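You operate a simulated robot arm through the tools that you are given. There is no shell and no other tool. Be economical: measure what you need, move in short steps, check, and stop when the job is done.

The job below is to be done with a simulated robot arm. You get a single attempt, and the scene is never put back.

JOB
Brush the dusty filter clean in the zinc tray and stand it in the rack's free place.
Fine: lay it flat in the tray, dust up; put the brush back; leave the other filters. Set down upright: block brush, white air filter. What is to be rubbed or washed off counts as gone when no trace of it is left.
Where things are to end (x, y in the base frame): white air filter within 30 mm of [600, 380].

Only the result counts: the job must be done as asked and must still hold three seconds after the hand-in. Knocking over, shifting, dropping, spilling or breaking anything else fails it.

ROBOT AND FRAMES
A 7-joint arm with a two-finger parallel gripper, fixed in place. Base frame: the origin is at the foot of the arm, x ahead of it, y to its left, z up. Readings come in mm, degrees, newtons and seconds.
With the tool pointing down near the work surface it reaches from about 100 to 380 mm from the base axis. Its first joint turns from -115.0 to 115.0 degrees. Payload 3.91 kg.
Tool frame: the origin (TCP) lies between the finger pads and is the grasp point; the fingertips stand 30 mm ahead of it; z points along the fingers, y is the line along which they close. The gripper opens to 110 mm. The fingers are 20 mm wide and 10 mm thick; the gripper's body (48 by 112 mm) begins 55 mm behind the TCP.
Orientation is told as [roll, pitch, yaw] about the base's x, y, z axes, in that order, counted from this pose: with the fingers straight down and closing along the base's y, the tool's x points along the base's -x, its y along +y and its z along -z.

CONTROLS
- The arm moves only by the tool servo_tool. Its argument "steps" is a list of rows, each a list of 3 entries, a list of its own where there are three numbers: the shift along the base's x, y, z in mm, then the turn, a rotation vector about the base's x, y, z in rad, then the gripper command, from -1 (fully open) to 1 (shut), values between in proportion. In form: [[[x, y, z], [ax, ay, az], grip], ...]. A call has 1 to 10 rows; each row shifts and turns the commanded pose from where the row before left it. Rows are played at 5 a second. More than 50 mm and 8.6 degrees between two rows, or a gripper value outside its range, and nothing of the call is played. Where a pose cannot be reached the arm comes as near as it can. A force on the tool above 90 N (or 10 N above the force at the start of the call, whichever is more), or a blocked arm, ends the call early, and 0.2 s more pass. Each finger travels about 108 mm/s and halts on what it meets, pressing with about 41 N; the grip force reading is that of the motor and also rises with nothing between the fingers. The clock runs only during rows and for 0.2 s after the last one: add rows that do not move to give the fingers time. It gives the time, the measured TCP pose, the force on the tool (base axes), the opening and the grip force at its end, in the units of the frame above (readings bear some noise), with the torque about the TCP (base axes, N m) and any sound that the robot's microphone picked up.
- Cameras (640 x 400 px; columns grow to the right, rows downward): "scene" is fixed at [48.4, -502.1, 1640.8]; the picture's right is [0.94, -0.34, 0.00], its down [-0.22, -0.59, -0.78] and it looks along [0.27, 0.73, -0.63] (base axes); focal length 336 px, centre (320, 200). "wrist" rides on the gripper at [72, 17, -103] in the tool frame; the picture's right is [-0.23, 0.97, 0.00], its down [-0.76, -0.18, -0.62] and it looks along [-0.61, -0.14, 0.78] (tool axes); focal length 222 px, centre (320, 200). There is no depth. A picture from a camera that has moved, and an enlarged one, comes with that camera's place and axes in the base frame and with its lens.
- snapshot(camera): a new picture of that camera. It takes no simulated time.
- raise_lower(by): slides the trunk up (or, below 0, down) by that many mm; the arm rides with it, the base frame stays. It gives what a move gives, with no picture.
- enlarge(camera, box): a new picture of the part [left, top, right, bottom] of that camera's present view, enlarged. It takes no simulated time.
- sign_off(): hands the job in; it is judged then, once.

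Go step by step. Nothing tells you positions but the pictures and the camera data: compare them with the known pose of the tool, close in by small moves and look again before you grip or let go. The budget is 120 turns and 64 pictures, counting those below and the enlarged ones. Unless the task says otherwise, let go and move clear before handing in, and close with one line.

The tools are called after "Emit:" as a command line: name --argument value ..., lists and objects as JSON in quotes. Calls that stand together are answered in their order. servo_tool: Moves the arm, as the interface text tells. Its arguments: {"type":"object","properties":{"steps":{"type":"array"}},"required":["steps"]} The other tools are called the same way: raise_lower (by) slides the trunk up or down; snapshot (camera) takes a picture; enlarge (camera, box) takes an enlarged picture of a part of a camera's view; sign_off () hands the job in.

At the start:

```text
time_s: 0.0
ee_pos: [316.5, 387.2, 1153.4]
orientation: [-0.1, 0.0, 0.0]
ft_force: [-0.4, -0.5, 0.7]
ft_torque: [0.01, -0.03, -0.01]
gripper_width: 110.1
grasp_force: 0.0
trunk travel left (down, up): [-800.0, 190.0]
```

scene: 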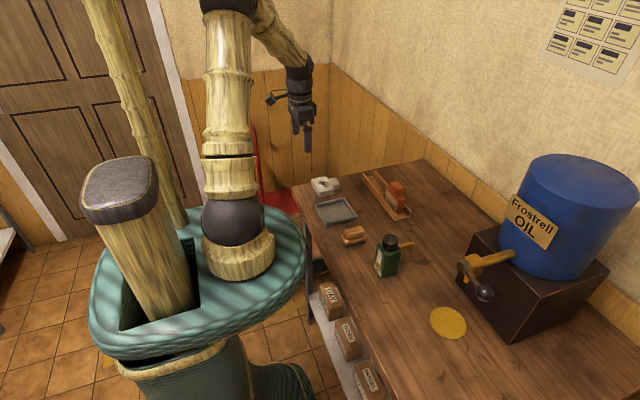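
wrist: 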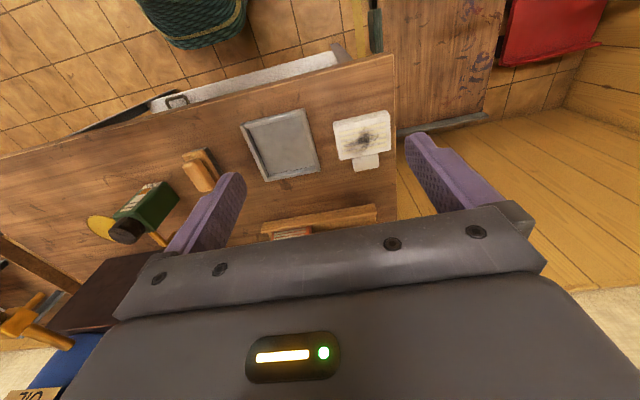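

I see the table with the dusty filter, the zinc tray, a brush and a rack with a red filter. First I'll look at them close up.

Emit:
enlarge --camera "scene" --box '[290, 150, 450, 250]'

Emit:
enlarge --camera "wrist" --box '[160, 80, 416, 240]'

```text
4.00 times, centred on (370, 200) of scene
camera zoom: at [48.4, -502.1, 1640.8], right [0.94, -0.34, 0.0], down [-0.22, -0.59, -0.78], along [0.27, 0.73, -0.63], focal length 1343 px, centre (120, 200)
```

zoom: 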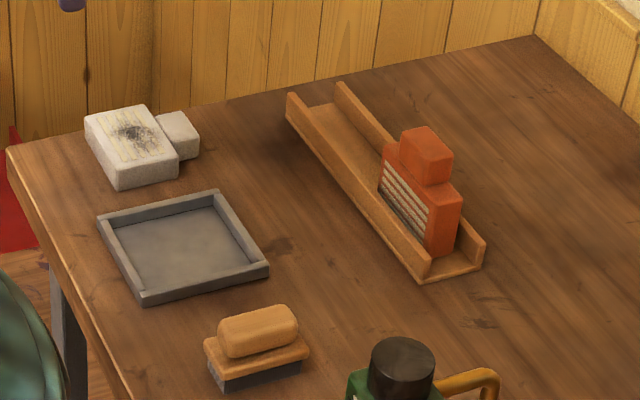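

```text
2.50 times, centred on (288, 160) of wrist
camera zoom: at [242.2, 405.2, 1255.5], right [0.23, 0.97, 0.0], down [0.76, -0.18, 0.62], along [0.61, -0.14, -0.78], focal length 555 px, centre (400, 300)
```

zoom: 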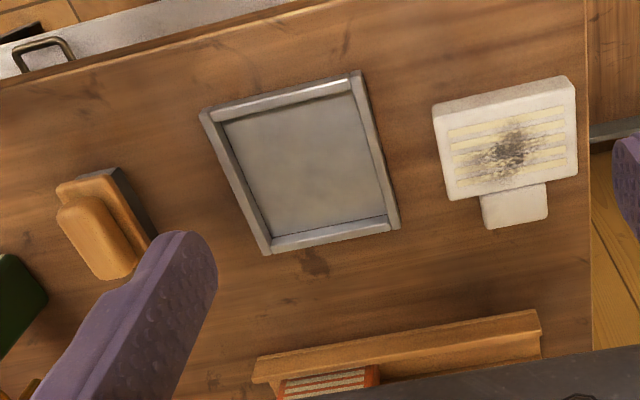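

The filter lies at about (411, 450) with its tab toward +x. The tray is at (402, 303), the brush near (411, 168), and the table top near z 865. I'll lower the trunk in stages to gain reach.

Emit:
raise_lower --by -120

Emit:
snapshot --camera "wrist"

Emit:
snapshot --camera "scene"

```text
time_s: 1.5
ee_pos: [315.1, 386.4, 1031.8]
orientation: [0.0, -0.1, 0.0]
ft_force: [-0.2, 0.4, 0.9]
ft_torque: [0.0, 0.01, 0.01]
gripper_width: 110.1
grasp_force: 0.0
trunk travel left (down, up): [-680.0, 310.0]
```

```text
59 pictures are left
camera wrist: at [242.1, 405.0, 1135.6], right [0.23, 0.97, 0.0], down [0.76, -0.18, 0.62], along [0.61, -0.14, -0.78], focal length 222 px, centre (320, 200)
```

wrist: 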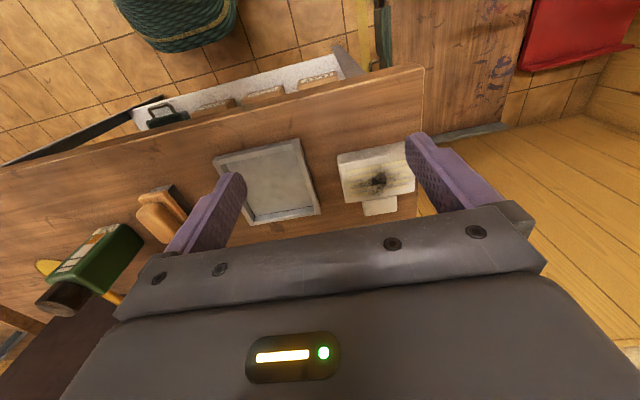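

```text
58 pictures are left
```

scene: 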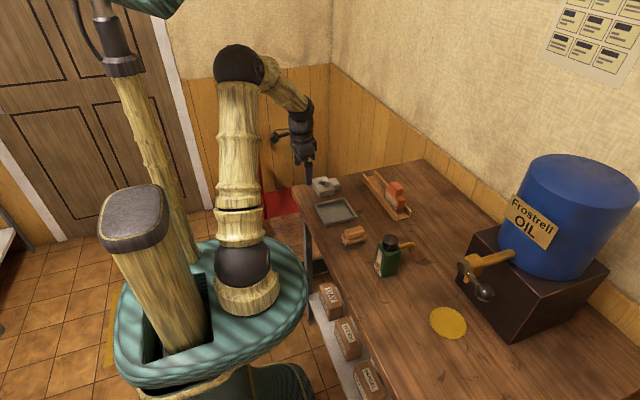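

The arm follows well. I'll raise the tool relative to the trunk, then lower the trunk further so the arm sits better over the table.

Emit:
servo_tool --steps '[[[0, 0, 40], [0, 0, 0], -1], [[0, 0, 40], [0, 0, 0], -1], [[0, 0, 40], [0, 0, 0], -1], [[0, 0, 40], [0, 0, 0], -1], [[0, 0, 40], [0, 0, 0], -1], [[0, 0, 0], [0, 0, 0], -1]]'

Emit:
raise_lower --by -200

Emit:
snapshot --camera "scene"

```text
time_s: 2.9
ee_pos: [316.3, 388.4, 1232.1]
orientation: [0.0, 0.1, 0.0]
ft_force: [0.1, -0.9, 0.3]
ft_torque: [0.03, 0.0, 0.02]
gripper_width: 109.9
grasp_force: 0.0
trunk travel left (down, up): [-680.0, 310.0]
```

```text
time_s: 5.1
ee_pos: [316.7, 389.3, 1031.6]
orientation: [0.0, 0.0, 0.1]
ft_force: [-1.1, 0.0, -0.2]
ft_torque: [0.01, 0.0, 0.0]
gripper_width: 109.7
grasp_force: 0.0
trunk travel left (down, up): [-480.0, 510.0]
```

```text
57 pictures are left
```

scene: 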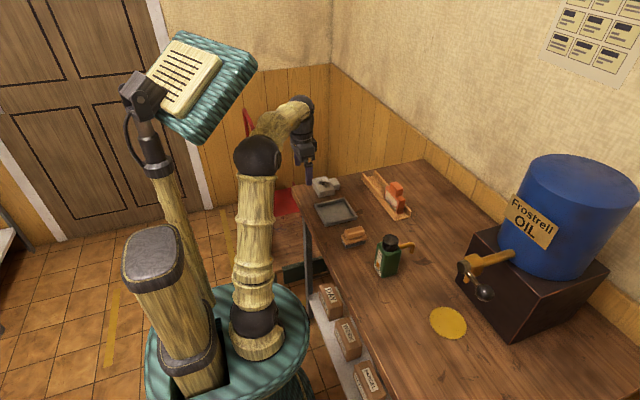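

The shoulder is now about table height. I'll move above the filter's tab, keep the tool high, and look.

Emit:
servo_tool --steps '[[[35, 14, 0], [0, 0, 0], -1], [[35, 14, 0], [0, 0, 0], -1], [[35, 14, 0], [0, 0, 0], -1], [[35, 14, 0], [0, 0, 0], -1], [[0, 0, -20], [0, 0, 0], -1], [[0, 0, 0], [0, 0, 0], -1]]'

Emit:
snapshot --camera "wrist"

Emit:
enlarge --camera "scene" --box '[270, 130, 430, 230]'

```text
time_s: 6.5
ee_pos: [456.7, 444.1, 1013.0]
orientation: [0.0, 0.0, -0.1]
ft_force: [0.2, -0.7, 0.4]
ft_torque: [0.03, 0.01, -0.01]
gripper_width: 110.0
grasp_force: 0.1
trunk travel left (down, up): [-480.0, 510.0]
```

```text
56 pictures are left
camera wrist: at [383.2, 461.5, 1116.4], right [0.23, 0.97, 0.0], down [0.76, -0.18, 0.62], along [0.61, -0.14, -0.78], focal length 222 px, centre (320, 200)
```

wrist: 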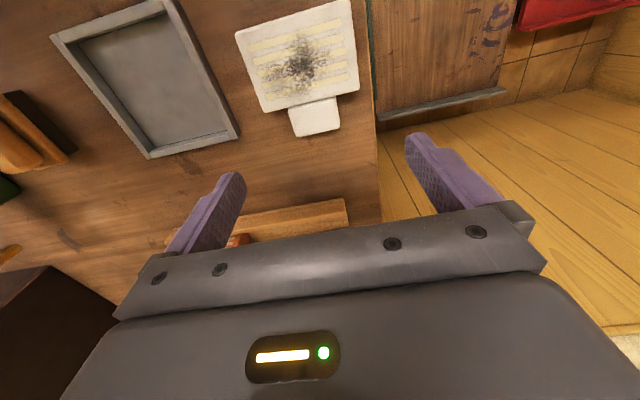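

```text
4.00 times, centred on (350, 180) of scene
camera zoom: at [48.4, -502.1, 1640.8], right [0.94, -0.34, 0.0], down [-0.22, -0.59, -0.78], along [0.27, 0.73, -0.63], focal length 1343 px, centre (200, 280)
```

zoom: 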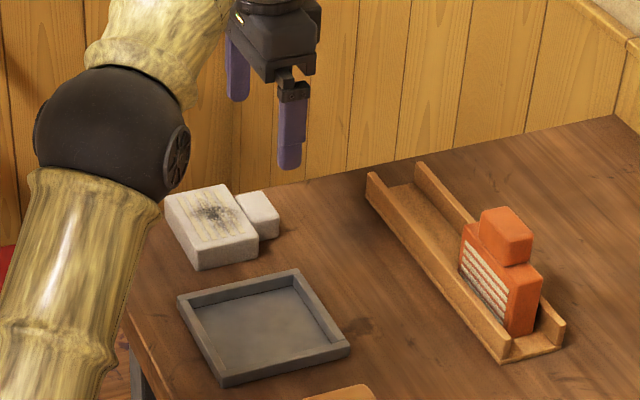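

Reach is fine. From both views, the filter top is near z 900 and its tab spans x 437–470 and is centred on y 440. I'll descend part way and partly close the fingers before checking.

Emit:
servo_tool --steps '[[[0, -4, -30], [0, 0, 0], -0.5], [[0, 0, -30], [0, 0, 0], -0.5], [[0, 0, -10], [0, 0, 0], -0.5], [[0, 0, 0], [0, 0, 0], -0.5]]'

Emit:
snapshot --camera "wrist"

Emit:
enlarge --camera "scene" --box '[290, 150, 370, 200]'

```text
time_s: 7.5
ee_pos: [457.7, 439.7, 941.1]
orientation: [-0.1, 0.0, 0.0]
ft_force: [0.9, -0.3, 0.1]
ft_torque: [-0.01, -0.01, 0.0]
gripper_width: 82.4
grasp_force: 0.1
trunk travel left (down, up): [-480.0, 510.0]
```

```text
54 pictures are left
camera wrist: at [383.8, 457.6, 1044.5], right [0.23, 0.97, 0.0], down [0.76, -0.18, 0.62], along [0.61, -0.14, -0.78], focal length 222 px, centre (320, 200)
```

wrist: 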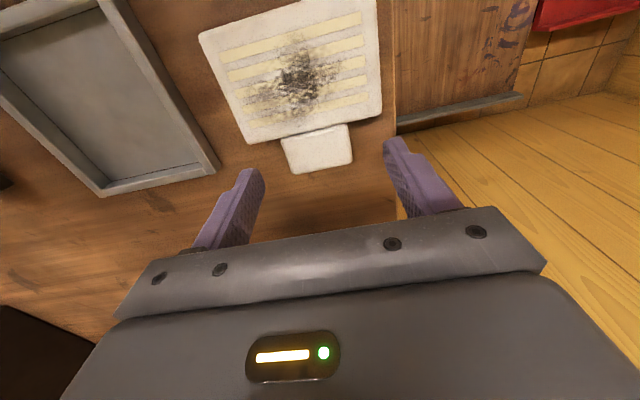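

```text
8.00 times, centred on (330, 175) of scene
camera zoom: at [48.4, -502.1, 1640.8], right [0.94, -0.34, 0.0], down [-0.22, -0.59, -0.78], along [0.27, 0.73, -0.63], focal length 2685 px, centre (240, 400)
```

zoom: 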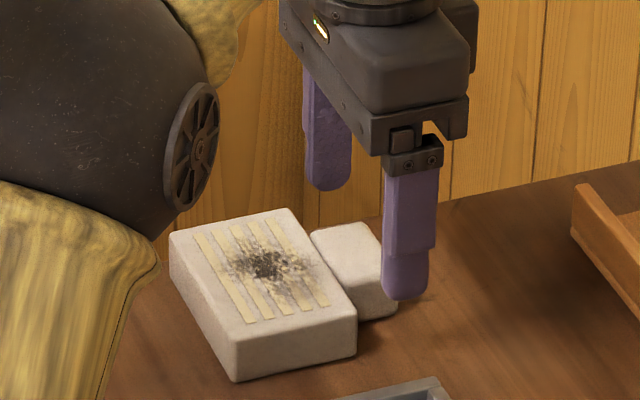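

The tab's top is near z 903, it's about 44 mm wide and centred at y 440. I'll descend in small steps around it while watching for contact with the table.

Emit:
servo_tool --steps '[[[-3, 0, -12], [0, 0, 0], -0.4], [[0, 0, -8], [0, 0, 0], -0.4], [[0, 0, -3], [0, 0, 0], -0.4], [[0, 0, -2], [0, 0, 0], -0.4], [[0, 0, 0], [0, 0, 0], -0.4]]'

Emit:
enlarge --camera "scene" --box '[290, 150, 370, 200]'

```text
time_s: 8.7
ee_pos: [455.4, 440.7, 915.7]
orientation: [0.0, 0.0, 0.1]
ft_force: [-0.2, 0.6, 0.2]
ft_torque: [-0.03, -0.02, -0.01]
gripper_width: 77.1
grasp_force: 0.1
trunk travel left (down, up): [-480.0, 510.0]
```

```text
8.00 times, centred on (330, 175) of scene
camera zoom: at [48.4, -502.1, 1640.8], right [0.94, -0.34, 0.0], down [-0.22, -0.59, -0.78], along [0.27, 0.73, -0.63], focal length 2685 px, centre (240, 400)
```

zoom: 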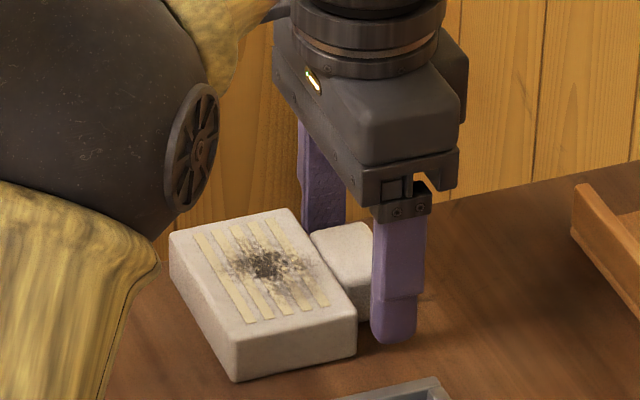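

The fingertips are just above the table beside the tab. I'll go down a few more millimetres and watch the force.

Emit:
servo_tool --steps '[[[0, 0, -1.5], [0, 0, 0], -0.4], [[0, 0, -1.5], [0, 0, 0], -0.4], [[0, 0, 0], [0, 0, 0], -0.4]]'

```text
time_s: 9.5
ee_pos: [454.4, 441.3, 912.4]
orientation: [0.0, 0.0, 0.0]
ft_force: [0.2, -0.3, -0.8]
ft_torque: [0.01, -0.01, -0.01]
gripper_width: 76.9
grasp_force: 0.1
trunk travel left (down, up): [-480.0, 510.0]
```

Emit:
servo_tool --steps '[[[0, 0, -1.5], [0, 0, 0], -0.4], [[0, 0, -1.5], [0, 0, 0], -0.4], [[0, 0, 0], [0, 0, 0], -0.4]]'

```text
time_s: 10.3
ee_pos: [455.0, 440.7, 909.4]
orientation: [0.1, -0.1, 0.0]
ft_force: [1.1, 1.2, 6.2]
ft_torque: [-0.25, 0.04, 0.05]
gripper_width: 76.6
grasp_force: 0.1
trunk travel left (down, up): [-480.0, 510.0]
```

Contact puts the table at z ≈ 880. I'll back off 2 mm and close on the tab.

Emit:
servo_tool --steps '[[[0, 0, 2.5], [0, 0, 0], -0.2], [[0, 0, 0], [0, 0, 0], 0], [[0, 0, 0], [0, 0, 0], 0.3], [[0, 0, 0], [0, 0, 0], 0.6], [[0, 0, 0], [0, 0, 0], 1], [[0, 0, 0], [0, 0, 0], 1]]'

Emit:
snapshot --camera "wrist"

```text
time_s: 11.7
ee_pos: [453.3, 440.0, 911.8]
orientation: [0.0, 0.1, -0.1]
ft_force: [0.2, -0.6, -0.3]
ft_torque: [0.03, 0.0, -0.01]
gripper_width: 45.7
grasp_force: 41.2
trunk travel left (down, up): [-480.0, 510.0]
```

```text
51 pictures are left
camera wrist: at [380.2, 457.9, 1014.9], right [0.23, 0.97, 0.0], down [0.76, -0.18, 0.62], along [0.61, -0.14, -0.78], focal length 222 px, centre (320, 200)
```

wrist: 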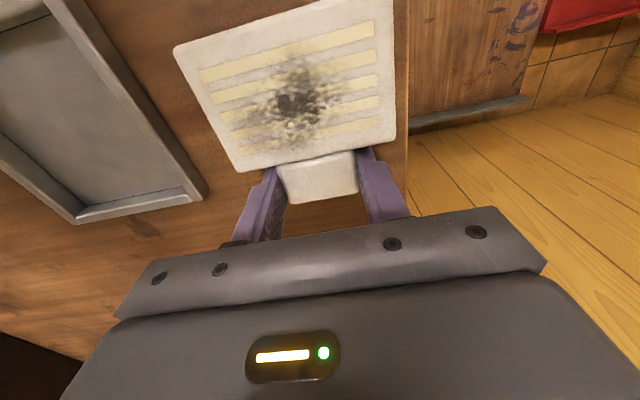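

The tab is held. I'll lift straight up and measure the tray's inside before moving over it.

Emit:
servo_tool --steps '[[[0, 0, 15], [0, 0, 0], 1], [[0, 0, 30], [0, 0, 0], 1], [[-20, 0, 40], [0, 0, 0], 1], [[-30, 0, 40], [0, 0, 0], 1], [[0, 0, 0], [0, 0, 0], 1]]'

Emit:
enlarge --camera "wrist" --box '[40, 0, 360, 200]'

Emit:
enlarge --camera "scene" --box '[300, 185, 380, 235]'

```text
time_s: 12.9
ee_pos: [405.8, 441.1, 1041.5]
orientation: [0.0, 0.0, -0.1]
ft_force: [-0.4, -0.3, -1.0]
ft_torque: [0.02, -0.03, -0.01]
gripper_width: 45.4
grasp_force: 40.6
trunk travel left (down, up): [-480.0, 510.0]
```

```text
2.00 times, centred on (200, 100) of wrist
camera zoom: at [331.8, 458.8, 1143.1], right [0.23, 0.97, 0.0], down [0.76, -0.18, 0.62], along [0.61, -0.14, -0.78], focal length 444 px, centre (560, 400)
```

zoom: 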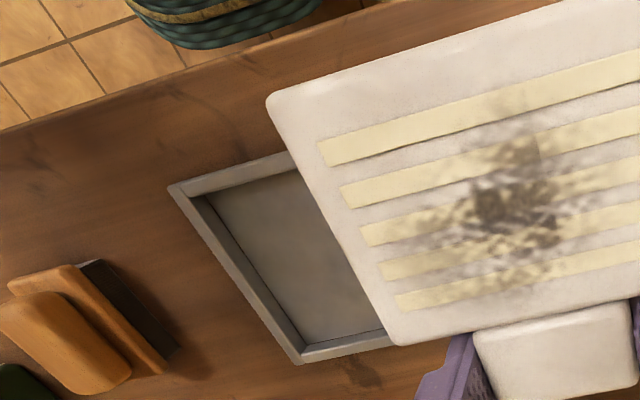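

```text
8.00 times, centred on (340, 210) of scene
camera zoom: at [48.4, -502.1, 1640.8], right [0.94, -0.34, 0.0], down [-0.22, -0.59, -0.78], along [0.27, 0.73, -0.63], focal length 2685 px, centre (160, 120)
```

zoom: 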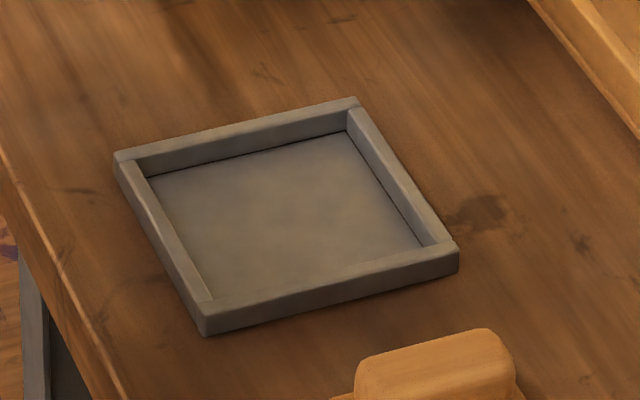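

The tray's inside spans roughly x 350–447 and y 256–352. The filter is about 93 × 89 mm, so it just fits with its centre over (399, 304). I'll move over the tray and stop a little above the rim.

Emit:
servo_tool --steps '[[[5, -35, 0], [0, 0, 0], 1], [[10, -35, 0], [0, 0, 0], 1], [[10, -35, 0], [0, 0, 0], 1], [[0, -33, 0], [0, 0, 0], 1], [[0, 0, -40], [0, 0, 0], 1], [[0, 0, -40], [0, 0, 0], 1], [[0, 0, -15], [0, 0, 0], 1], [[0, 0, 0], [0, 0, 0], 1]]'

Emit:
snapshot --camera "wrist"

Emit:
enlarge --camera "scene" --box '[300, 175, 380, 225]'

```text
time_s: 14.7
ee_pos: [426.8, 298.9, 941.7]
orientation: [-0.1, 0.0, 0.0]
ft_force: [1.3, -0.6, -1.0]
ft_torque: [-0.05, -0.03, -0.02]
gripper_width: 45.2
grasp_force: 41.1
trunk travel left (down, up): [-480.0, 510.0]
```

```text
48 pictures are left
camera wrist: at [353.6, 316.2, 1045.1], right [0.23, 0.97, 0.0], down [0.76, -0.18, 0.62], along [0.61, -0.14, -0.78], focal length 222 px, centre (320, 200)
```

wrist: 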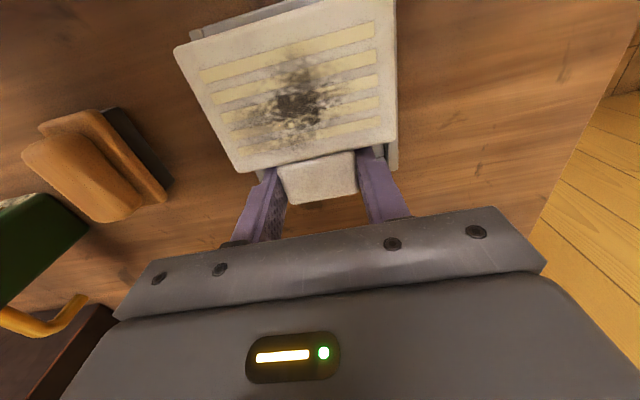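

```text
8.00 times, centred on (340, 200) of scene
camera zoom: at [48.4, -502.1, 1640.8], right [0.94, -0.34, 0.0], down [-0.22, -0.59, -0.78], along [0.27, 0.73, -0.63], focal length 2685 px, centre (160, 200)
```

zoom: 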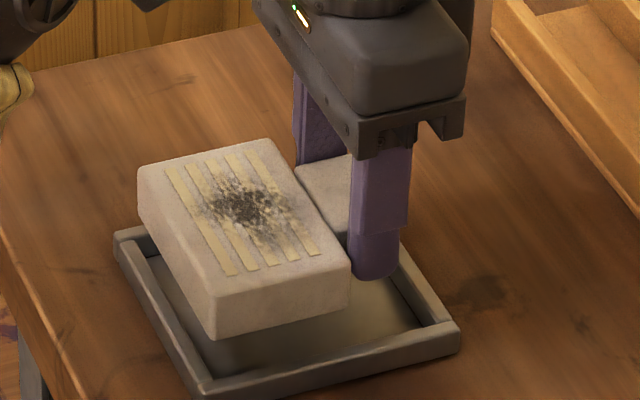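

It's nearly centred. I'll shift +3.5 mm in x and +1.5 mm in y and lower to just above the rim.

Emit:
servo_tool --steps '[[[3.5, 1.5, 0], [0, 0, 0], 1], [[0, 0, -8], [0, 0, 0], 1], [[0, 0, -6], [0, 0, 0], 1], [[0, 0, 0], [0, 0, 0], 1]]'

Emit:
enlarge --camera "wrist" --box '[150, 0, 470, 200]'

Emit:
enlarge --camera "scene" --box '[300, 175, 380, 225]'

```text
time_s: 15.7
ee_pos: [432.1, 302.4, 928.5]
orientation: [0.0, 0.0, 0.0]
ft_force: [-0.2, -0.8, -0.2]
ft_torque: [-0.02, -0.03, 0.02]
gripper_width: 45.4
grasp_force: 40.9
trunk travel left (down, up): [-480.0, 510.0]
```

```text
2.00 times, centred on (310, 100) of wrist
camera zoom: at [358.2, 320.2, 1031.3], right [0.23, 0.97, 0.0], down [0.76, -0.18, 0.62], along [0.61, -0.14, -0.78], focal length 444 px, centre (340, 400)
```

zoom: 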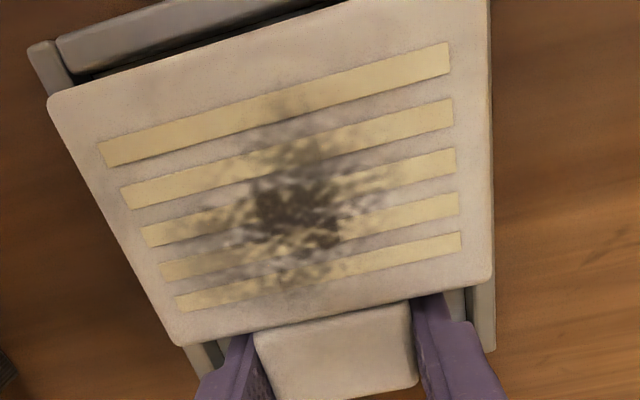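

```text
8.00 times, centred on (340, 200) of scene
camera zoom: at [48.4, -502.1, 1640.8], right [0.94, -0.34, 0.0], down [-0.22, -0.59, -0.78], along [0.27, 0.73, -0.63], focal length 2685 px, centre (160, 200)
```

zoom: 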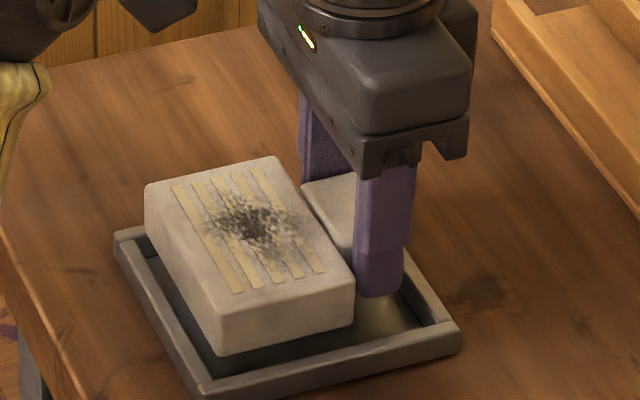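

It's aligned within a couple of millimetres. I'll shift -2.5 mm in y and lower into the tray while watching the force.

Emit:
servo_tool --steps '[[[-1, -2.5, 0], [0, 0, 0], 1], [[0, 0, 0], [0, 0, 0], 1], [[0, 0, -4], [0, 0, 0], 1], [[0, 0, -4], [0, 0, 0], 1], [[0, 0, 0], [0, 0, 0], 1]]'

```text
time_s: 16.9
ee_pos: [431.0, 302.1, 921.0]
orientation: [0.0, 0.0, -0.1]
ft_force: [-0.2, 0.4, -0.9]
ft_torque: [-0.01, -0.01, 0.03]
gripper_width: 45.1
grasp_force: 40.5
trunk travel left (down, up): [-480.0, 510.0]
```

Emit:
servo_tool --steps '[[[0, -1, -2], [0, 0, 0], 1], [[0, 0, -2], [0, 0, 0], 1], [[0, 0, -1], [0, 0, 0], 1], [[0, 0, 0], [0, 0, 0], 1]]'

Emit:
enlarge --camera "scene" --box '[300, 175, 380, 225]'

Emit:
enlarge --camera "wrist" --box '[150, 0, 470, 200]'

```text
time_s: 17.9
ee_pos: [431.0, 301.6, 914.4]
orientation: [0.0, 0.0, 0.0]
ft_force: [0.0, 0.5, -0.6]
ft_torque: [-0.03, -0.02, 0.02]
gripper_width: 45.3
grasp_force: 41.2
trunk travel left (down, up): [-480.0, 510.0]
```

```text
8.00 times, centred on (340, 200) of scene
camera zoom: at [48.4, -502.1, 1640.8], right [0.94, -0.34, 0.0], down [-0.22, -0.59, -0.78], along [0.27, 0.73, -0.63], focal length 2685 px, centre (160, 200)
```

zoom: 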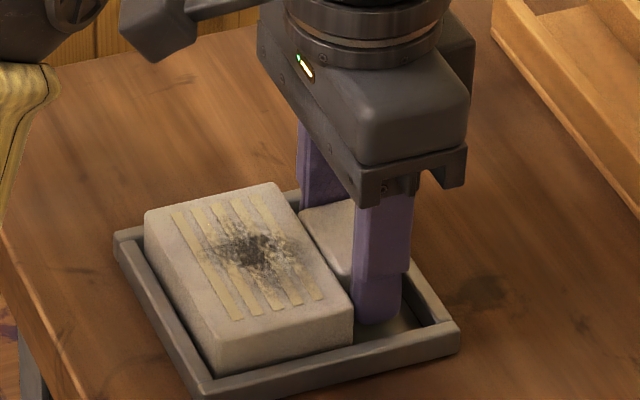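

```text
2.00 times, centred on (310, 100) of wrist
camera zoom: at [357.4, 318.5, 1018.1], right [0.23, 0.97, 0.0], down [0.76, -0.18, 0.62], along [0.61, -0.14, -0.78], focal length 444 px, centre (340, 400)
```

zoom: 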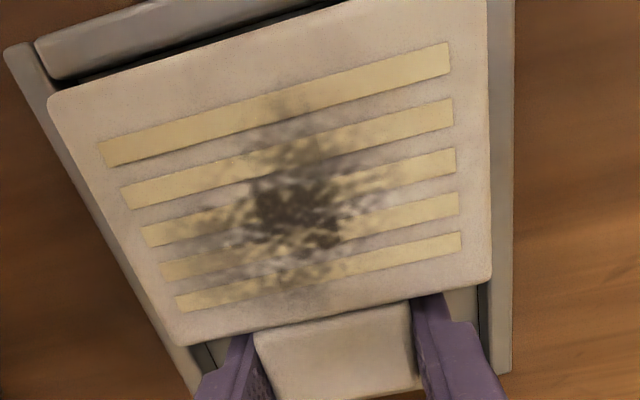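

It's inside the rim with no contact force. I'll lower the last 1–2 mm onto the tray floor.

Emit:
servo_tool --steps '[[[0, 0, -1], [0, 0, 0], 1], [[0, 0, 0], [0, 0, 0], 1]]'

```text
time_s: 18.5
ee_pos: [431.7, 301.0, 914.6]
orientation: [-0.1, 0.1, 0.0]
ft_force: [-0.6, 0.1, -1.8]
ft_torque: [0.04, -0.05, -0.03]
gripper_width: 45.3
grasp_force: 41.5
trunk travel left (down, up): [-480.0, 510.0]
```

Emit:
servo_tool --steps '[[[0, 0, -1], [0, 0, 0], 1], [[0, 0, 0], [0, 0, 0], 1]]'

```text
time_s: 19.1
ee_pos: [431.9, 301.6, 912.7]
orientation: [0.0, 0.0, 0.0]
ft_force: [-0.8, 0.9, -1.0]
ft_torque: [-0.01, 0.0, 0.0]
gripper_width: 45.5
grasp_force: 41.2
trunk travel left (down, up): [-480.0, 510.0]
```

Emit:
servo_tool --steps '[[[0, 0, -1], [0, 0, 0], 1], [[0, 0, 0], [0, 0, 0], 1]]'

```text
time_s: 19.7
ee_pos: [431.4, 300.8, 912.1]
orientation: [-0.1, -0.1, 0.0]
ft_force: [-0.4, 0.1, -1.6]
ft_torque: [0.0, -0.05, -0.04]
gripper_width: 45.4
grasp_force: 41.0
trunk travel left (down, up): [-480.0, 510.0]
```

Emit:
servo_tool --steps '[[[0, 0, -1], [0, 0, 0], 1], [[0, 0, 0], [0, 0, 0], 1]]'

Emit:
enlarge --camera "scene" --box '[310, 185, 370, 222]'

```text
time_s: 20.3
ee_pos: [430.8, 299.6, 912.4]
orientation: [0.0, -0.1, 0.0]
ft_force: [-0.4, -0.3, -0.3]
ft_torque: [-0.01, -0.03, -0.01]
gripper_width: 45.8
grasp_force: 40.9
trunk travel left (down, up): [-480.0, 510.0]
```

```text
10.67 times, centred on (340, 204) of scene
camera zoom: at [48.4, -502.1, 1640.8], right [0.94, -0.34, 0.0], down [-0.22, -0.59, -0.78], along [0.27, 0.73, -0.63], focal length 3580 px, centre (107, 163)
```

zoom: 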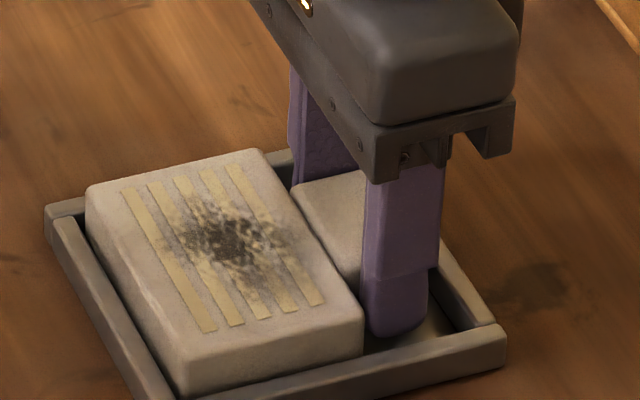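

Emit:
servo_tool --steps '[[[0, 0, -1], [0, 0, 0], 1], [[0, 0, 0], [0, 0, 0], 1]]'

```text
time_s: 20.9
ee_pos: [431.4, 300.1, 913.0]
orientation: [0.1, -0.1, 0.0]
ft_force: [1.7, 1.2, 9.1]
ft_torque: [-0.18, 0.73, -0.08]
gripper_width: 45.3
grasp_force: 41.4
trunk travel left (down, up): [-480.0, 510.0]
```

Contact with the tray floor. I'll release gently, rise, and check.

Emit:
servo_tool --steps '[[[0, 0, 0.5], [0, 0, 0], 0.3], [[0, 0, 0], [0, 0, 0], 0], [[0, 0, 0], [0, 0, 0], -0.2], [[0, 0, 15], [0, 0, 0], -0.2], [[0, 0, 30], [0, 0, 0], -0.2], [[-10, -20, 40], [0, 0, 0], -0.2], [[-20, -40, 20], [0, 0, 0], -0.2], [[0, -40, 0], [0, 0, 0], -0.5], [[0, 0, 0], [0, 0, 0], -1]]'

Emit:
snapshot --camera "wrist"

Emit:
enlarge --camera "scene" --box '[300, 185, 380, 235]'

```text
time_s: 22.9
ee_pos: [402.1, 197.4, 1013.7]
orientation: [0.0, 0.1, -0.1]
ft_force: [0.5, 0.1, 0.2]
ft_torque: [0.02, 0.03, 0.01]
gripper_width: 110.0
grasp_force: 0.2
trunk travel left (down, up): [-480.0, 510.0]
```

```text
41 pictures are left
camera wrist: at [328.5, 215.9, 1116.6], right [0.23, 0.97, 0.0], down [0.76, -0.18, 0.62], along [0.61, -0.14, -0.78], focal length 222 px, centre (320, 200)
```

wrist: 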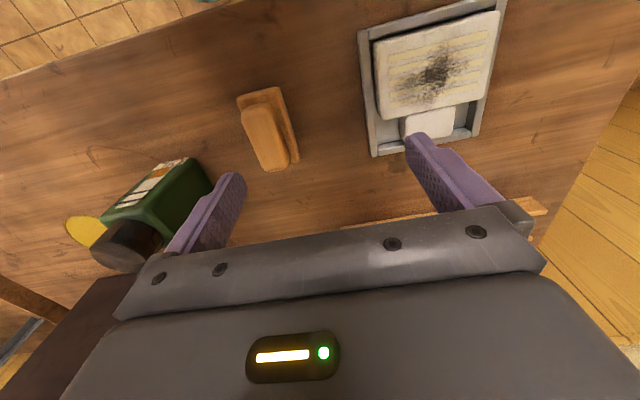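

```text
8.00 times, centred on (340, 210) of scene
camera zoom: at [48.4, -502.1, 1640.8], right [0.94, -0.34, 0.0], down [-0.22, -0.59, -0.78], along [0.27, 0.73, -0.63], focal length 2685 px, centre (160, 120)
```

zoom: 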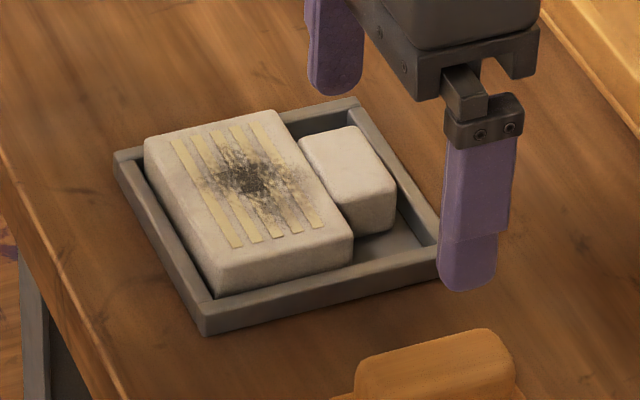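

The filter lies flat in the tray, dust up. The brush handle is centred near (399, 152), aligned with x, with its top near z 930. I'll move above it for a close look.

Emit:
servo_tool --steps '[[[0, -22, 0], [0, 0, 0], -0.5], [[-2, -22, -20], [0, 0, 0], -0.5], [[0, 0, -20], [0, 0, 0], -0.5], [[0, 0, 0], [0, 0, 0], -0.5]]'

Emit:
snapshot --camera "wrist"

Emit:
enlarge --camera "scene" --box '[314, 200, 394, 250]'

```text
time_s: 23.9
ee_pos: [402.4, 156.0, 973.9]
orientation: [0.0, 0.0, 0.0]
ft_force: [-0.2, 0.9, 0.0]
ft_torque: [0.01, -0.03, 0.01]
gripper_width: 82.6
grasp_force: 0.0
trunk travel left (down, up): [-480.0, 510.0]
```

```text
39 pictures are left
camera wrist: at [326.6, 172.2, 1077.0], right [0.23, 0.97, 0.0], down [0.76, -0.18, 0.62], along [0.61, -0.14, -0.78], focal length 222 px, centre (320, 200)
```

wrist: 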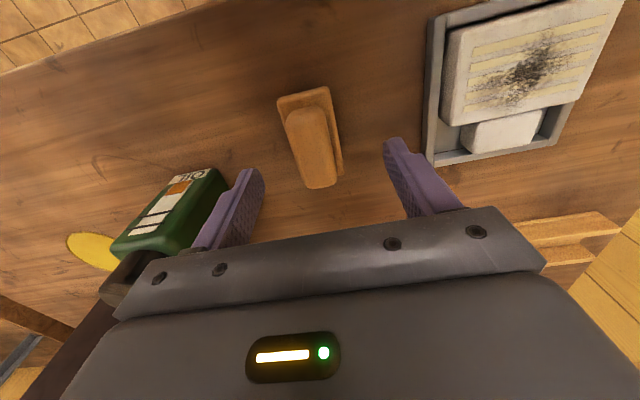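

```text
8.00 times, centred on (354, 225) of scene
camera zoom: at [48.4, -502.1, 1640.8], right [0.94, -0.34, 0.0], down [-0.22, -0.59, -0.78], along [0.27, 0.73, -0.63], focal length 2685 px, centre (48, 0)
```

zoom: 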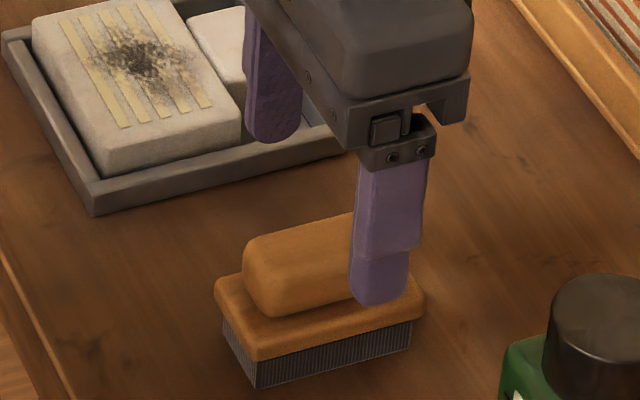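

The handle measures about 60 × 27 mm and is centred at (399, 151), with the plate top near z 904. I'll align and descend beside the handle, stopping above the plate.

Emit:
servo_tool --steps '[[[-2.5, -4.5, -10], [0, 0, 0], -0.1], [[0, 0, -10], [0, 0, 0], -0.1], [[0, 0, -8], [0, 0, 0], -0.1], [[0, 0, -4], [0, 0, 0], -0.1], [[0, 0, 0], [0, 0, 0], -0.1]]'

Emit:
enlarge --camera "scene" --box '[314, 200, 394, 250]'

Emit:
snapshot --camera "wrist"

```text
time_s: 25.1
ee_pos: [395.8, 150.9, 942.7]
orientation: [0.0, 0.0, -0.1]
ft_force: [-0.1, -0.3, -0.7]
ft_torque: [-0.01, 0.02, -0.01]
gripper_width: 60.4
grasp_force: 0.1
trunk travel left (down, up): [-480.0, 510.0]
```

```text
8.00 times, centred on (354, 225) of scene
camera zoom: at [48.4, -502.1, 1640.8], right [0.94, -0.34, 0.0], down [-0.22, -0.59, -0.78], along [0.27, 0.73, -0.63], focal length 2685 px, centre (48, 0)
```

zoom: 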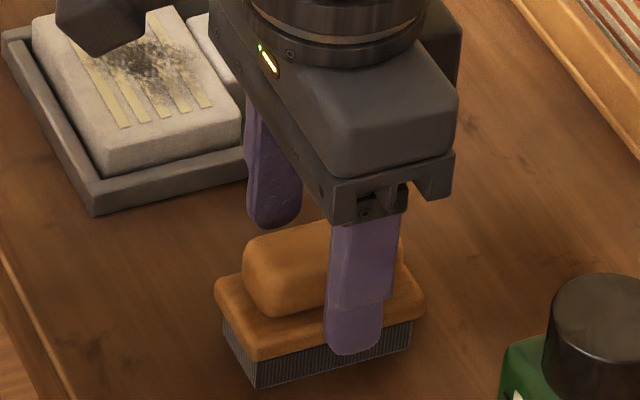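

```text
36 pictures are left
camera wrist: at [322.5, 169.0, 1045.5], right [0.23, 0.97, 0.0], down [0.76, -0.18, 0.62], along [0.61, -0.14, -0.78], focal length 222 px, centre (320, 200)
```

wrist: 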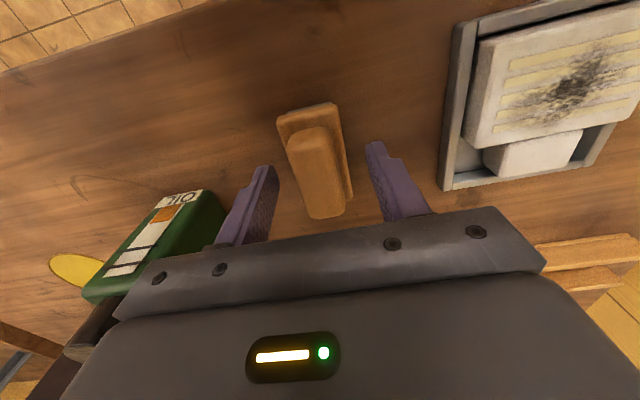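

The fingertips are at z ≈ 912, beside the handle. I'll go 3 mm lower and close.

Emit:
servo_tool --steps '[[[3, 0, -3], [0, 0, 0], 0], [[0, 0, 0], [0, 0, 0], 0.2], [[0, 0, 0], [0, 0, 0], 0.5], [[0, 0, 0], [0, 0, 0], 1], [[0, 0, 0], [0, 0, 0], 1], [[0, 0, 0], [0, 0, 0], 1]]'

Emit:
enlarge --camera "scene" --box '[314, 200, 394, 250]'

```text
time_s: 26.5
ee_pos: [399.5, 150.8, 940.4]
orientation: [0.0, -0.1, -0.1]
ft_force: [2.3, -1.7, 14.5]
ft_torque: [-0.37, 0.03, 0.02]
gripper_width: 27.0
grasp_force: 40.6
trunk travel left (down, up): [-480.0, 510.0]
```

```text
8.00 times, centred on (354, 225) of scene
camera zoom: at [48.4, -502.1, 1640.8], right [0.94, -0.34, 0.0], down [-0.22, -0.59, -0.78], along [0.27, 0.73, -0.63], focal length 2685 px, centre (48, 0)
```

zoom: 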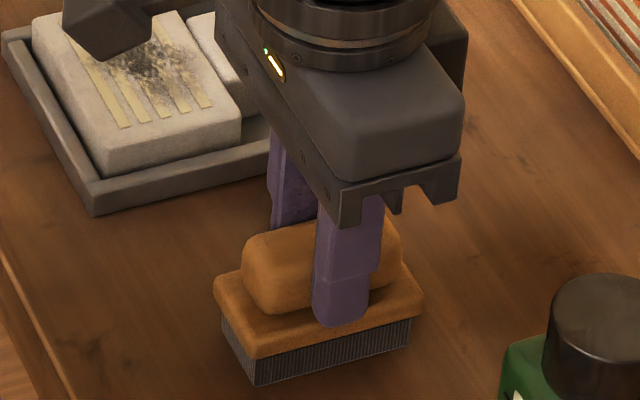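

The brush is gripped. Its bristle tips are about 60.5 mm below the TCP, and its home pose is (399.5, 150.8). I'll lift it over the filter centre near (383, 303).

Emit:
servo_tool --steps '[[[0, 0, 10], [0, 0, 0], 1], [[0, 0, 30], [0, 0, 0], 1], [[0, 0, 25], [0, 0, 0], 1], [[-4, 38, 0], [0, 0, 0], 1], [[-4, 38, 0], [0, 0, 0], 1], [[-4, 38, 0], [0, 0, 0], 1], [[-4, 38, 0], [0, 0, 0], 1], [[0, 0, -20], [0, 0, 0], 1], [[0, 0, -10], [0, 0, 0], 1], [[0, 0, 0], [0, 0, 0], 1]]'

Emit:
enlarge --camera "scene" --box '[300, 175, 380, 225]'

```text
time_s: 28.7
ee_pos: [384.5, 304.2, 975.0]
orientation: [0.0, 0.0, -0.1]
ft_force: [-0.6, 0.0, -1.3]
ft_torque: [0.04, 0.0, -0.04]
gripper_width: 27.1
grasp_force: 41.1
trunk travel left (down, up): [-480.0, 510.0]
```

```text
8.00 times, centred on (340, 200) of scene
camera zoom: at [48.4, -502.1, 1640.8], right [0.94, -0.34, 0.0], down [-0.22, -0.59, -0.78], along [0.27, 0.73, -0.63], focal length 2685 px, centre (160, 200)
```

zoom: 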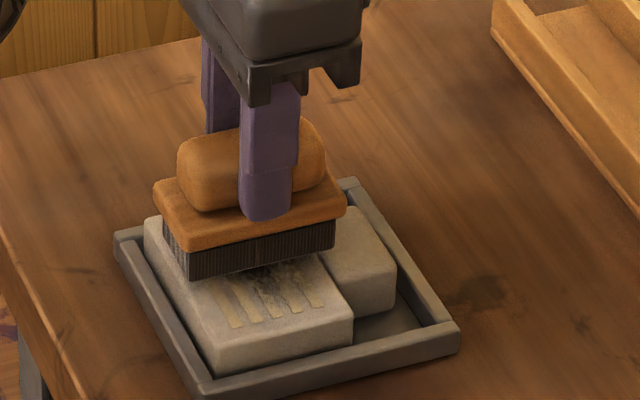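

The brush is just above the filter. I'll lower it in small steps until the bristles touch.

Emit:
servo_tool --steps '[[[0, 0, -5], [0, 0, 0], 1], [[0, 0, -2], [0, 0, 0], 1], [[0, 0, -1], [0, 0, 0], 1], [[0, 0, 0], [0, 0, 0], 1]]'

```text
time_s: 29.7
ee_pos: [384.3, 303.9, 968.0]
orientation: [-0.1, 0.0, 0.0]
ft_force: [0.6, 1.9, 4.7]
ft_torque: [-0.02, -0.14, 0.04]
gripper_width: 27.2
grasp_force: 40.8
trunk travel left (down, up): [-480.0, 510.0]
```

Contact at about 5 N. I'll brush back and forth along y with that light pressure.

Emit:
servo_tool --steps '[[[0, 10, -0.5], [0, 0, 0], 1], [[0, 12, 0], [0, 0, 0], 1], [[0, -12, 0], [0, 0, 0], 1], [[0, -14, 0], [0, 0, 0], 1], [[0, -12, 0], [0, 0, 0], 1], [[0, -8, 0], [0, 0, 0], 1], [[0, 12, 0], [0, 0, 0], 1], [[0, 12, 0], [0, 0, 0], 1], [[0, 0, 0], [0, 0, 0], 1]]'

Emit:
enlarge --camera "scene" --box '[300, 175, 380, 225]'

```text
time_s: 31.7
ee_pos: [383.0, 302.2, 967.4]
orientation: [-0.1, 0.1, -0.1]
ft_force: [-0.6, -3.8, 7.4]
ft_torque: [-0.38, -0.22, -0.03]
gripper_width: 27.0
grasp_force: 40.4
trunk travel left (down, up): [-480.0, 510.0]
```

```text
8.00 times, centred on (340, 200) of scene
camera zoom: at [48.4, -502.1, 1640.8], right [0.94, -0.34, 0.0], down [-0.22, -0.59, -0.78], along [0.27, 0.73, -0.63], focal length 2685 px, centre (160, 200)
```

zoom: 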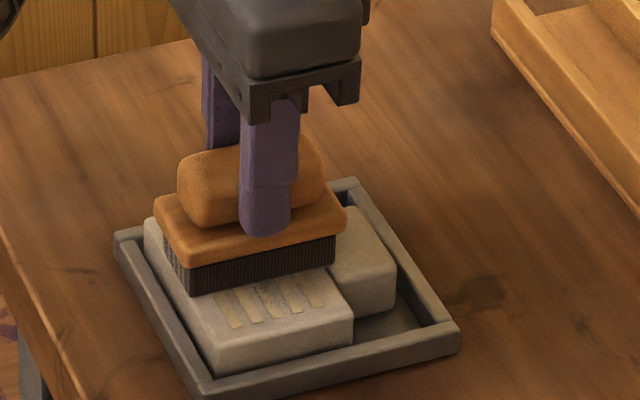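

The dust is fading and the tray hasn't moved. I'll give it more strokes of the same kind.

Emit:
servo_tool --steps '[[[0, 13, 0], [0, 0, 0], 1], [[0, 13, 0], [0, 0, 0], 1], [[0, -13, 0], [0, 0, 0], 1], [[0, -13, 0], [0, 0, 0], 1], [[0, -13, 0], [0, 0, 0], 1], [[0, -13, 0], [0, 0, 0], 1], [[0, 13, 0], [0, 0, 0], 1], [[0, 13, 0], [0, 0, 0], 1], [[0, 13, 0], [0, 0, 0], 1], [[0, 13, 0], [0, 0, 0], 1]]'

Emit:
servo_tool --steps '[[[0, -13, 0], [0, 0, 0], 1], [[0, -13, 0], [0, 0, 0], 1], [[0, -13, 0], [0, 0, 0], 1], [[0, -13, 0], [0, 0, 0], 1], [[0, 13, 0], [0, 0, 0], 1], [[0, 13, 0], [0, 0, 0], 1], [[0, 13, 0], [0, 0, 0], 1], [[0, 13, 0], [0, 0, 0], 1], [[0, -13, 0], [0, 0, 0], 1], [[0, -13, 0], [0, 0, 0], 1]]'

Emit:
servo_tool --steps '[[[0, 0, 20], [0, 0, 0], 1], [[0, 0, 30], [0, 0, 0], 1], [[0, -40, 20], [0, 0, 0], 1], [[4, -40, 0], [0, 0, 0], 1], [[4, -30, 0], [0, 0, 0], 1], [[4, -20, 0], [0, 0, 0], 1], [[0, 0, 0], [0, 0, 0], 1]]'

Emit:
enlarge --camera "scene" --box '[300, 175, 380, 225]'

Emit:
snapshot --camera "wrist"

```text
time_s: 33.9
ee_pos: [383.3, 328.2, 967.6]
orientation: [0.1, -0.2, 0.0]
ft_force: [-0.7, -5.9, 20.8]
ft_torque: [-0.67, -0.24, -0.11]
gripper_width: 27.3
grasp_force: 41.6
trunk travel left (down, up): [-480.0, 510.0]
```

```text
time_s: 36.1
ee_pos: [383.0, 303.4, 967.3]
orientation: [0.0, 0.1, 0.0]
ft_force: [-1.5, -0.2, 6.0]
ft_torque: [-0.13, -0.02, 0.0]
gripper_width: 27.0
grasp_force: 41.0
trunk travel left (down, up): [-480.0, 510.0]
```

```text
time_s: 37.7
ee_pos: [395.3, 173.7, 1037.6]
orientation: [0.0, 0.0, 0.0]
ft_force: [0.9, 0.5, -1.3]
ft_torque: [0.0, 0.01, -0.01]
gripper_width: 27.3
grasp_force: 40.7
trunk travel left (down, up): [-480.0, 510.0]
```

```text
8.00 times, centred on (340, 200) of scene
camera zoom: at [48.4, -502.1, 1640.8], right [0.94, -0.34, 0.0], down [-0.22, -0.59, -0.78], along [0.27, 0.73, -0.63], focal length 2685 px, centre (160, 200)
```

zoom: 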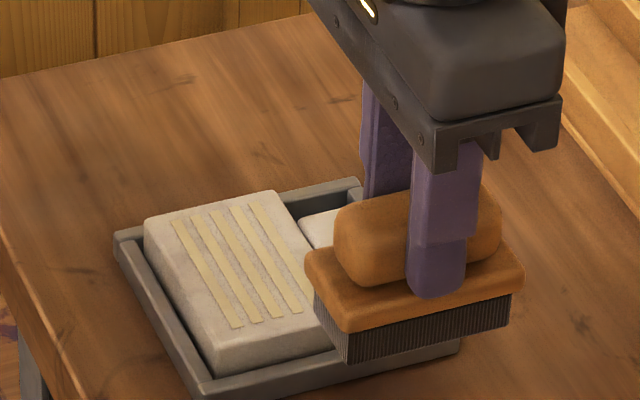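

```text
31 pictures are left
camera wrist: at [321.3, 190.1, 1140.7], right [0.23, 0.97, 0.0], down [0.76, -0.18, 0.62], along [0.61, -0.14, -0.78], focal length 222 px, centre (320, 200)
```

wrist: 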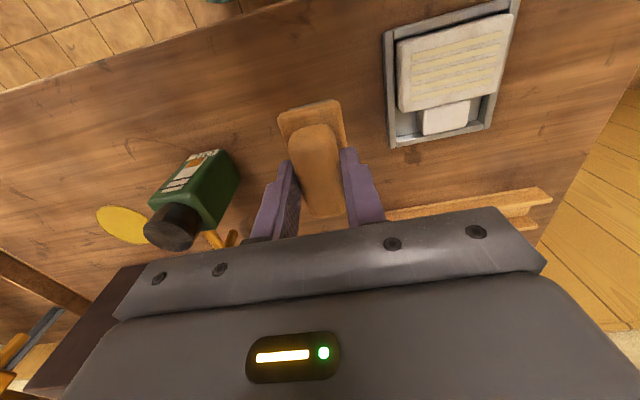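

It looks clean. I'll zoom in tightly to check for leftover traces.

Emit:
enlarge --camera "wrist" --box '[380, 0, 540, 100]'

Emit:
enlarge --camera "scene" --box '[314, 197, 346, 223]'

```text
4.00 times, centred on (460, 50) of wrist
camera zoom: at [321.3, 190.1, 1140.7], right [0.23, 0.97, 0.0], down [0.76, -0.18, 0.62], along [0.61, -0.14, -0.78], focal length 888 px, centre (-240, 800)
```

zoom: 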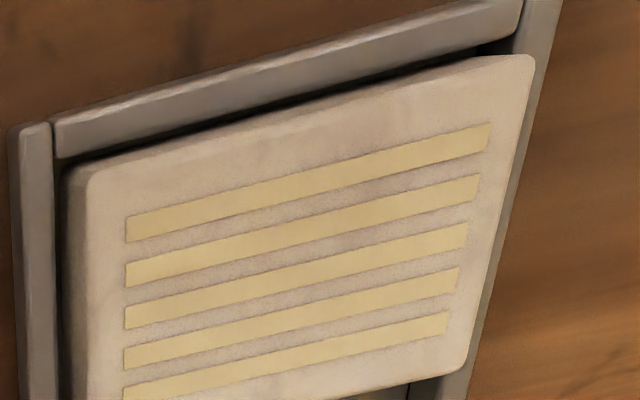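

```text
15.38 times, centred on (330, 210) of scene
camera zoom: at [48.4, -502.1, 1640.8], right [0.94, -0.34, 0.0], down [-0.22, -0.59, -0.78], along [0.27, 0.73, -0.63], focal length 5164 px, centre (166, 46)
```

zoom: 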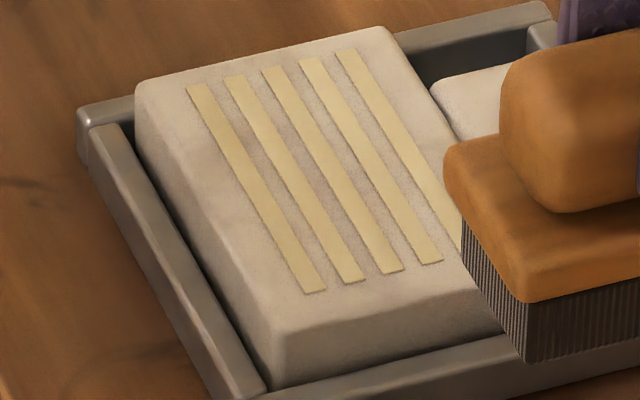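

No dust pattern remains that I can see. One more round of strokes with small x offsets is cheap insurance.

Emit:
servo_tool --steps '[[[-4, 43, 0], [0, 0, 0], 1], [[-4, 43, 0], [0, 0, 0], 1], [[-4, 44, 0], [0, 0, 0], 1], [[0, 0, -30], [0, 0, 0], 1], [[0, 0, -25], [0, 0, 0], 1], [[0, 0, -11], [0, 0, 0], 1], [[0, 0, -3], [0, 0, 0], 1], [[0, 0, -1], [0, 0, 0], 1], [[0, 0, 0], [0, 0, 0], 1]]'

Emit:
servo_tool --steps '[[[4, 13, 0], [0, 0, 0], 1], [[0, 13, 0], [0, 0, 0], 1], [[0, -13, 0], [0, 0, 0], 1], [[0, -13, 0], [0, 0, 0], 1], [[0, -13, 0], [0, 0, 0], 1], [[0, -13, 0], [0, 0, 0], 1], [[-8, 13, 0], [0, 0, 0], 1], [[0, 13, 0], [0, 0, 0], 1], [[0, 13, 0], [0, 0, 0], 1], [[0, 13, 0], [0, 0, 0], 1]]'

Emit:
servo_tool --steps '[[[0, -13, 0], [0, 0, 0], 1], [[0, -13, 0], [0, 0, 0], 1], [[0, -13, 0], [0, 0, 0], 1], [[0, -13, 0], [0, 0, 0], 1], [[4, 13, 0], [0, 0, 0], 1], [[0, 13, 0], [0, 0, 0], 1], [[0, 13, 0], [0, 0, 0], 1], [[0, -13, 0], [0, 0, 0], 1], [[0, 0, 10], [0, 0, 0], 1], [[0, 0, 30], [0, 0, 0], 1]]'

```text
time_s: 39.7
ee_pos: [382.8, 302.8, 967.8]
orientation: [0.1, -0.1, 0.0]
ft_force: [-2.2, 1.7, 9.8]
ft_torque: [-0.07, 0.13, 0.01]
gripper_width: 27.2
grasp_force: 40.9
trunk travel left (down, up): [-480.0, 510.0]
```

```text
time_s: 41.9
ee_pos: [380.0, 330.6, 967.9]
orientation: [0.0, 0.0, 0.0]
ft_force: [-2.0, -0.7, 5.8]
ft_torque: [-0.15, 0.09, -0.03]
gripper_width: 27.3
grasp_force: 40.9
trunk travel left (down, up): [-480.0, 510.0]
```

```text
time_s: 44.1
ee_pos: [383.7, 304.0, 1007.1]
orientation: [-0.1, 0.1, -0.1]
ft_force: [0.3, -0.3, -1.7]
ft_torque: [-0.02, 0.01, -0.02]
gripper_width: 27.1
grasp_force: 41.2
trunk travel left (down, up): [-480.0, 510.0]
```

Now I'll carry the brush back over its original spot at (399.5, 150.8).

Emit:
servo_tool --steps '[[[4, -38, 0], [0, 0, 0], 1], [[4, -38, 0], [0, 0, 0], 1], [[4, -38, 0], [0, 0, 0], 1], [[4, -39, 0], [0, 0, 0], 1], [[0, 0, -30], [0, 0, 0], 1], [[0, 0, -22], [0, 0, 0], 1], [[0, 0, -8], [0, 0, 0], 1], [[0, 0, -3], [0, 0, 0], 1], [[0, 0, 0], [0, 0, 0], 1]]'

Emit:
enlarge --camera "scene" --box '[300, 195, 396, 255]'

```text
time_s: 46.1
ee_pos: [399.5, 150.5, 945.5]
orientation: [0.1, -0.1, 0.1]
ft_force: [-0.3, 0.0, -0.2]
ft_torque: [0.04, 0.03, 0.02]
gripper_width: 27.3
grasp_force: 40.7
trunk travel left (down, up): [-480.0, 510.0]
```

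```text
6.67 times, centred on (348, 225) of scene
camera zoom: at [48.4, -502.1, 1640.8], right [0.94, -0.34, 0.0], down [-0.22, -0.59, -0.78], along [0.27, 0.73, -0.63], focal length 2238 px, centre (133, 33)
```

zoom: 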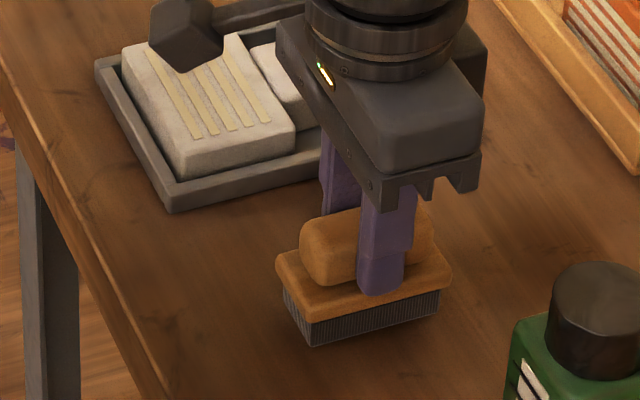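

Emit:
servo_tool --steps '[[[0, 0, -2], [0, 0, 0], 1], [[0, 0, -1], [0, 0, 0], 1], [[0, 0, -1], [0, 0, 0], 1], [[0, 0, 0], [0, 0, 0], 1]]'

```text
time_s: 47.1
ee_pos: [399.5, 151.6, 941.6]
orientation: [0.0, 0.1, 0.0]
ft_force: [0.8, -0.4, -1.3]
ft_torque: [0.0, -0.01, -0.02]
gripper_width: 26.9
grasp_force: 41.3
trunk travel left (down, up): [-480.0, 510.0]
```

Emit:
servo_tool --steps '[[[0, 0, -1], [0, 0, 0], 1], [[0, 0, 0], [0, 0, 0], 1]]'

```text
time_s: 47.7
ee_pos: [399.6, 150.9, 940.5]
orientation: [0.0, -0.1, 0.0]
ft_force: [-0.1, 0.0, 8.5]
ft_torque: [0.0, 0.25, 0.0]
gripper_width: 27.1
grasp_force: 40.8
trunk travel left (down, up): [-480.0, 510.0]
```

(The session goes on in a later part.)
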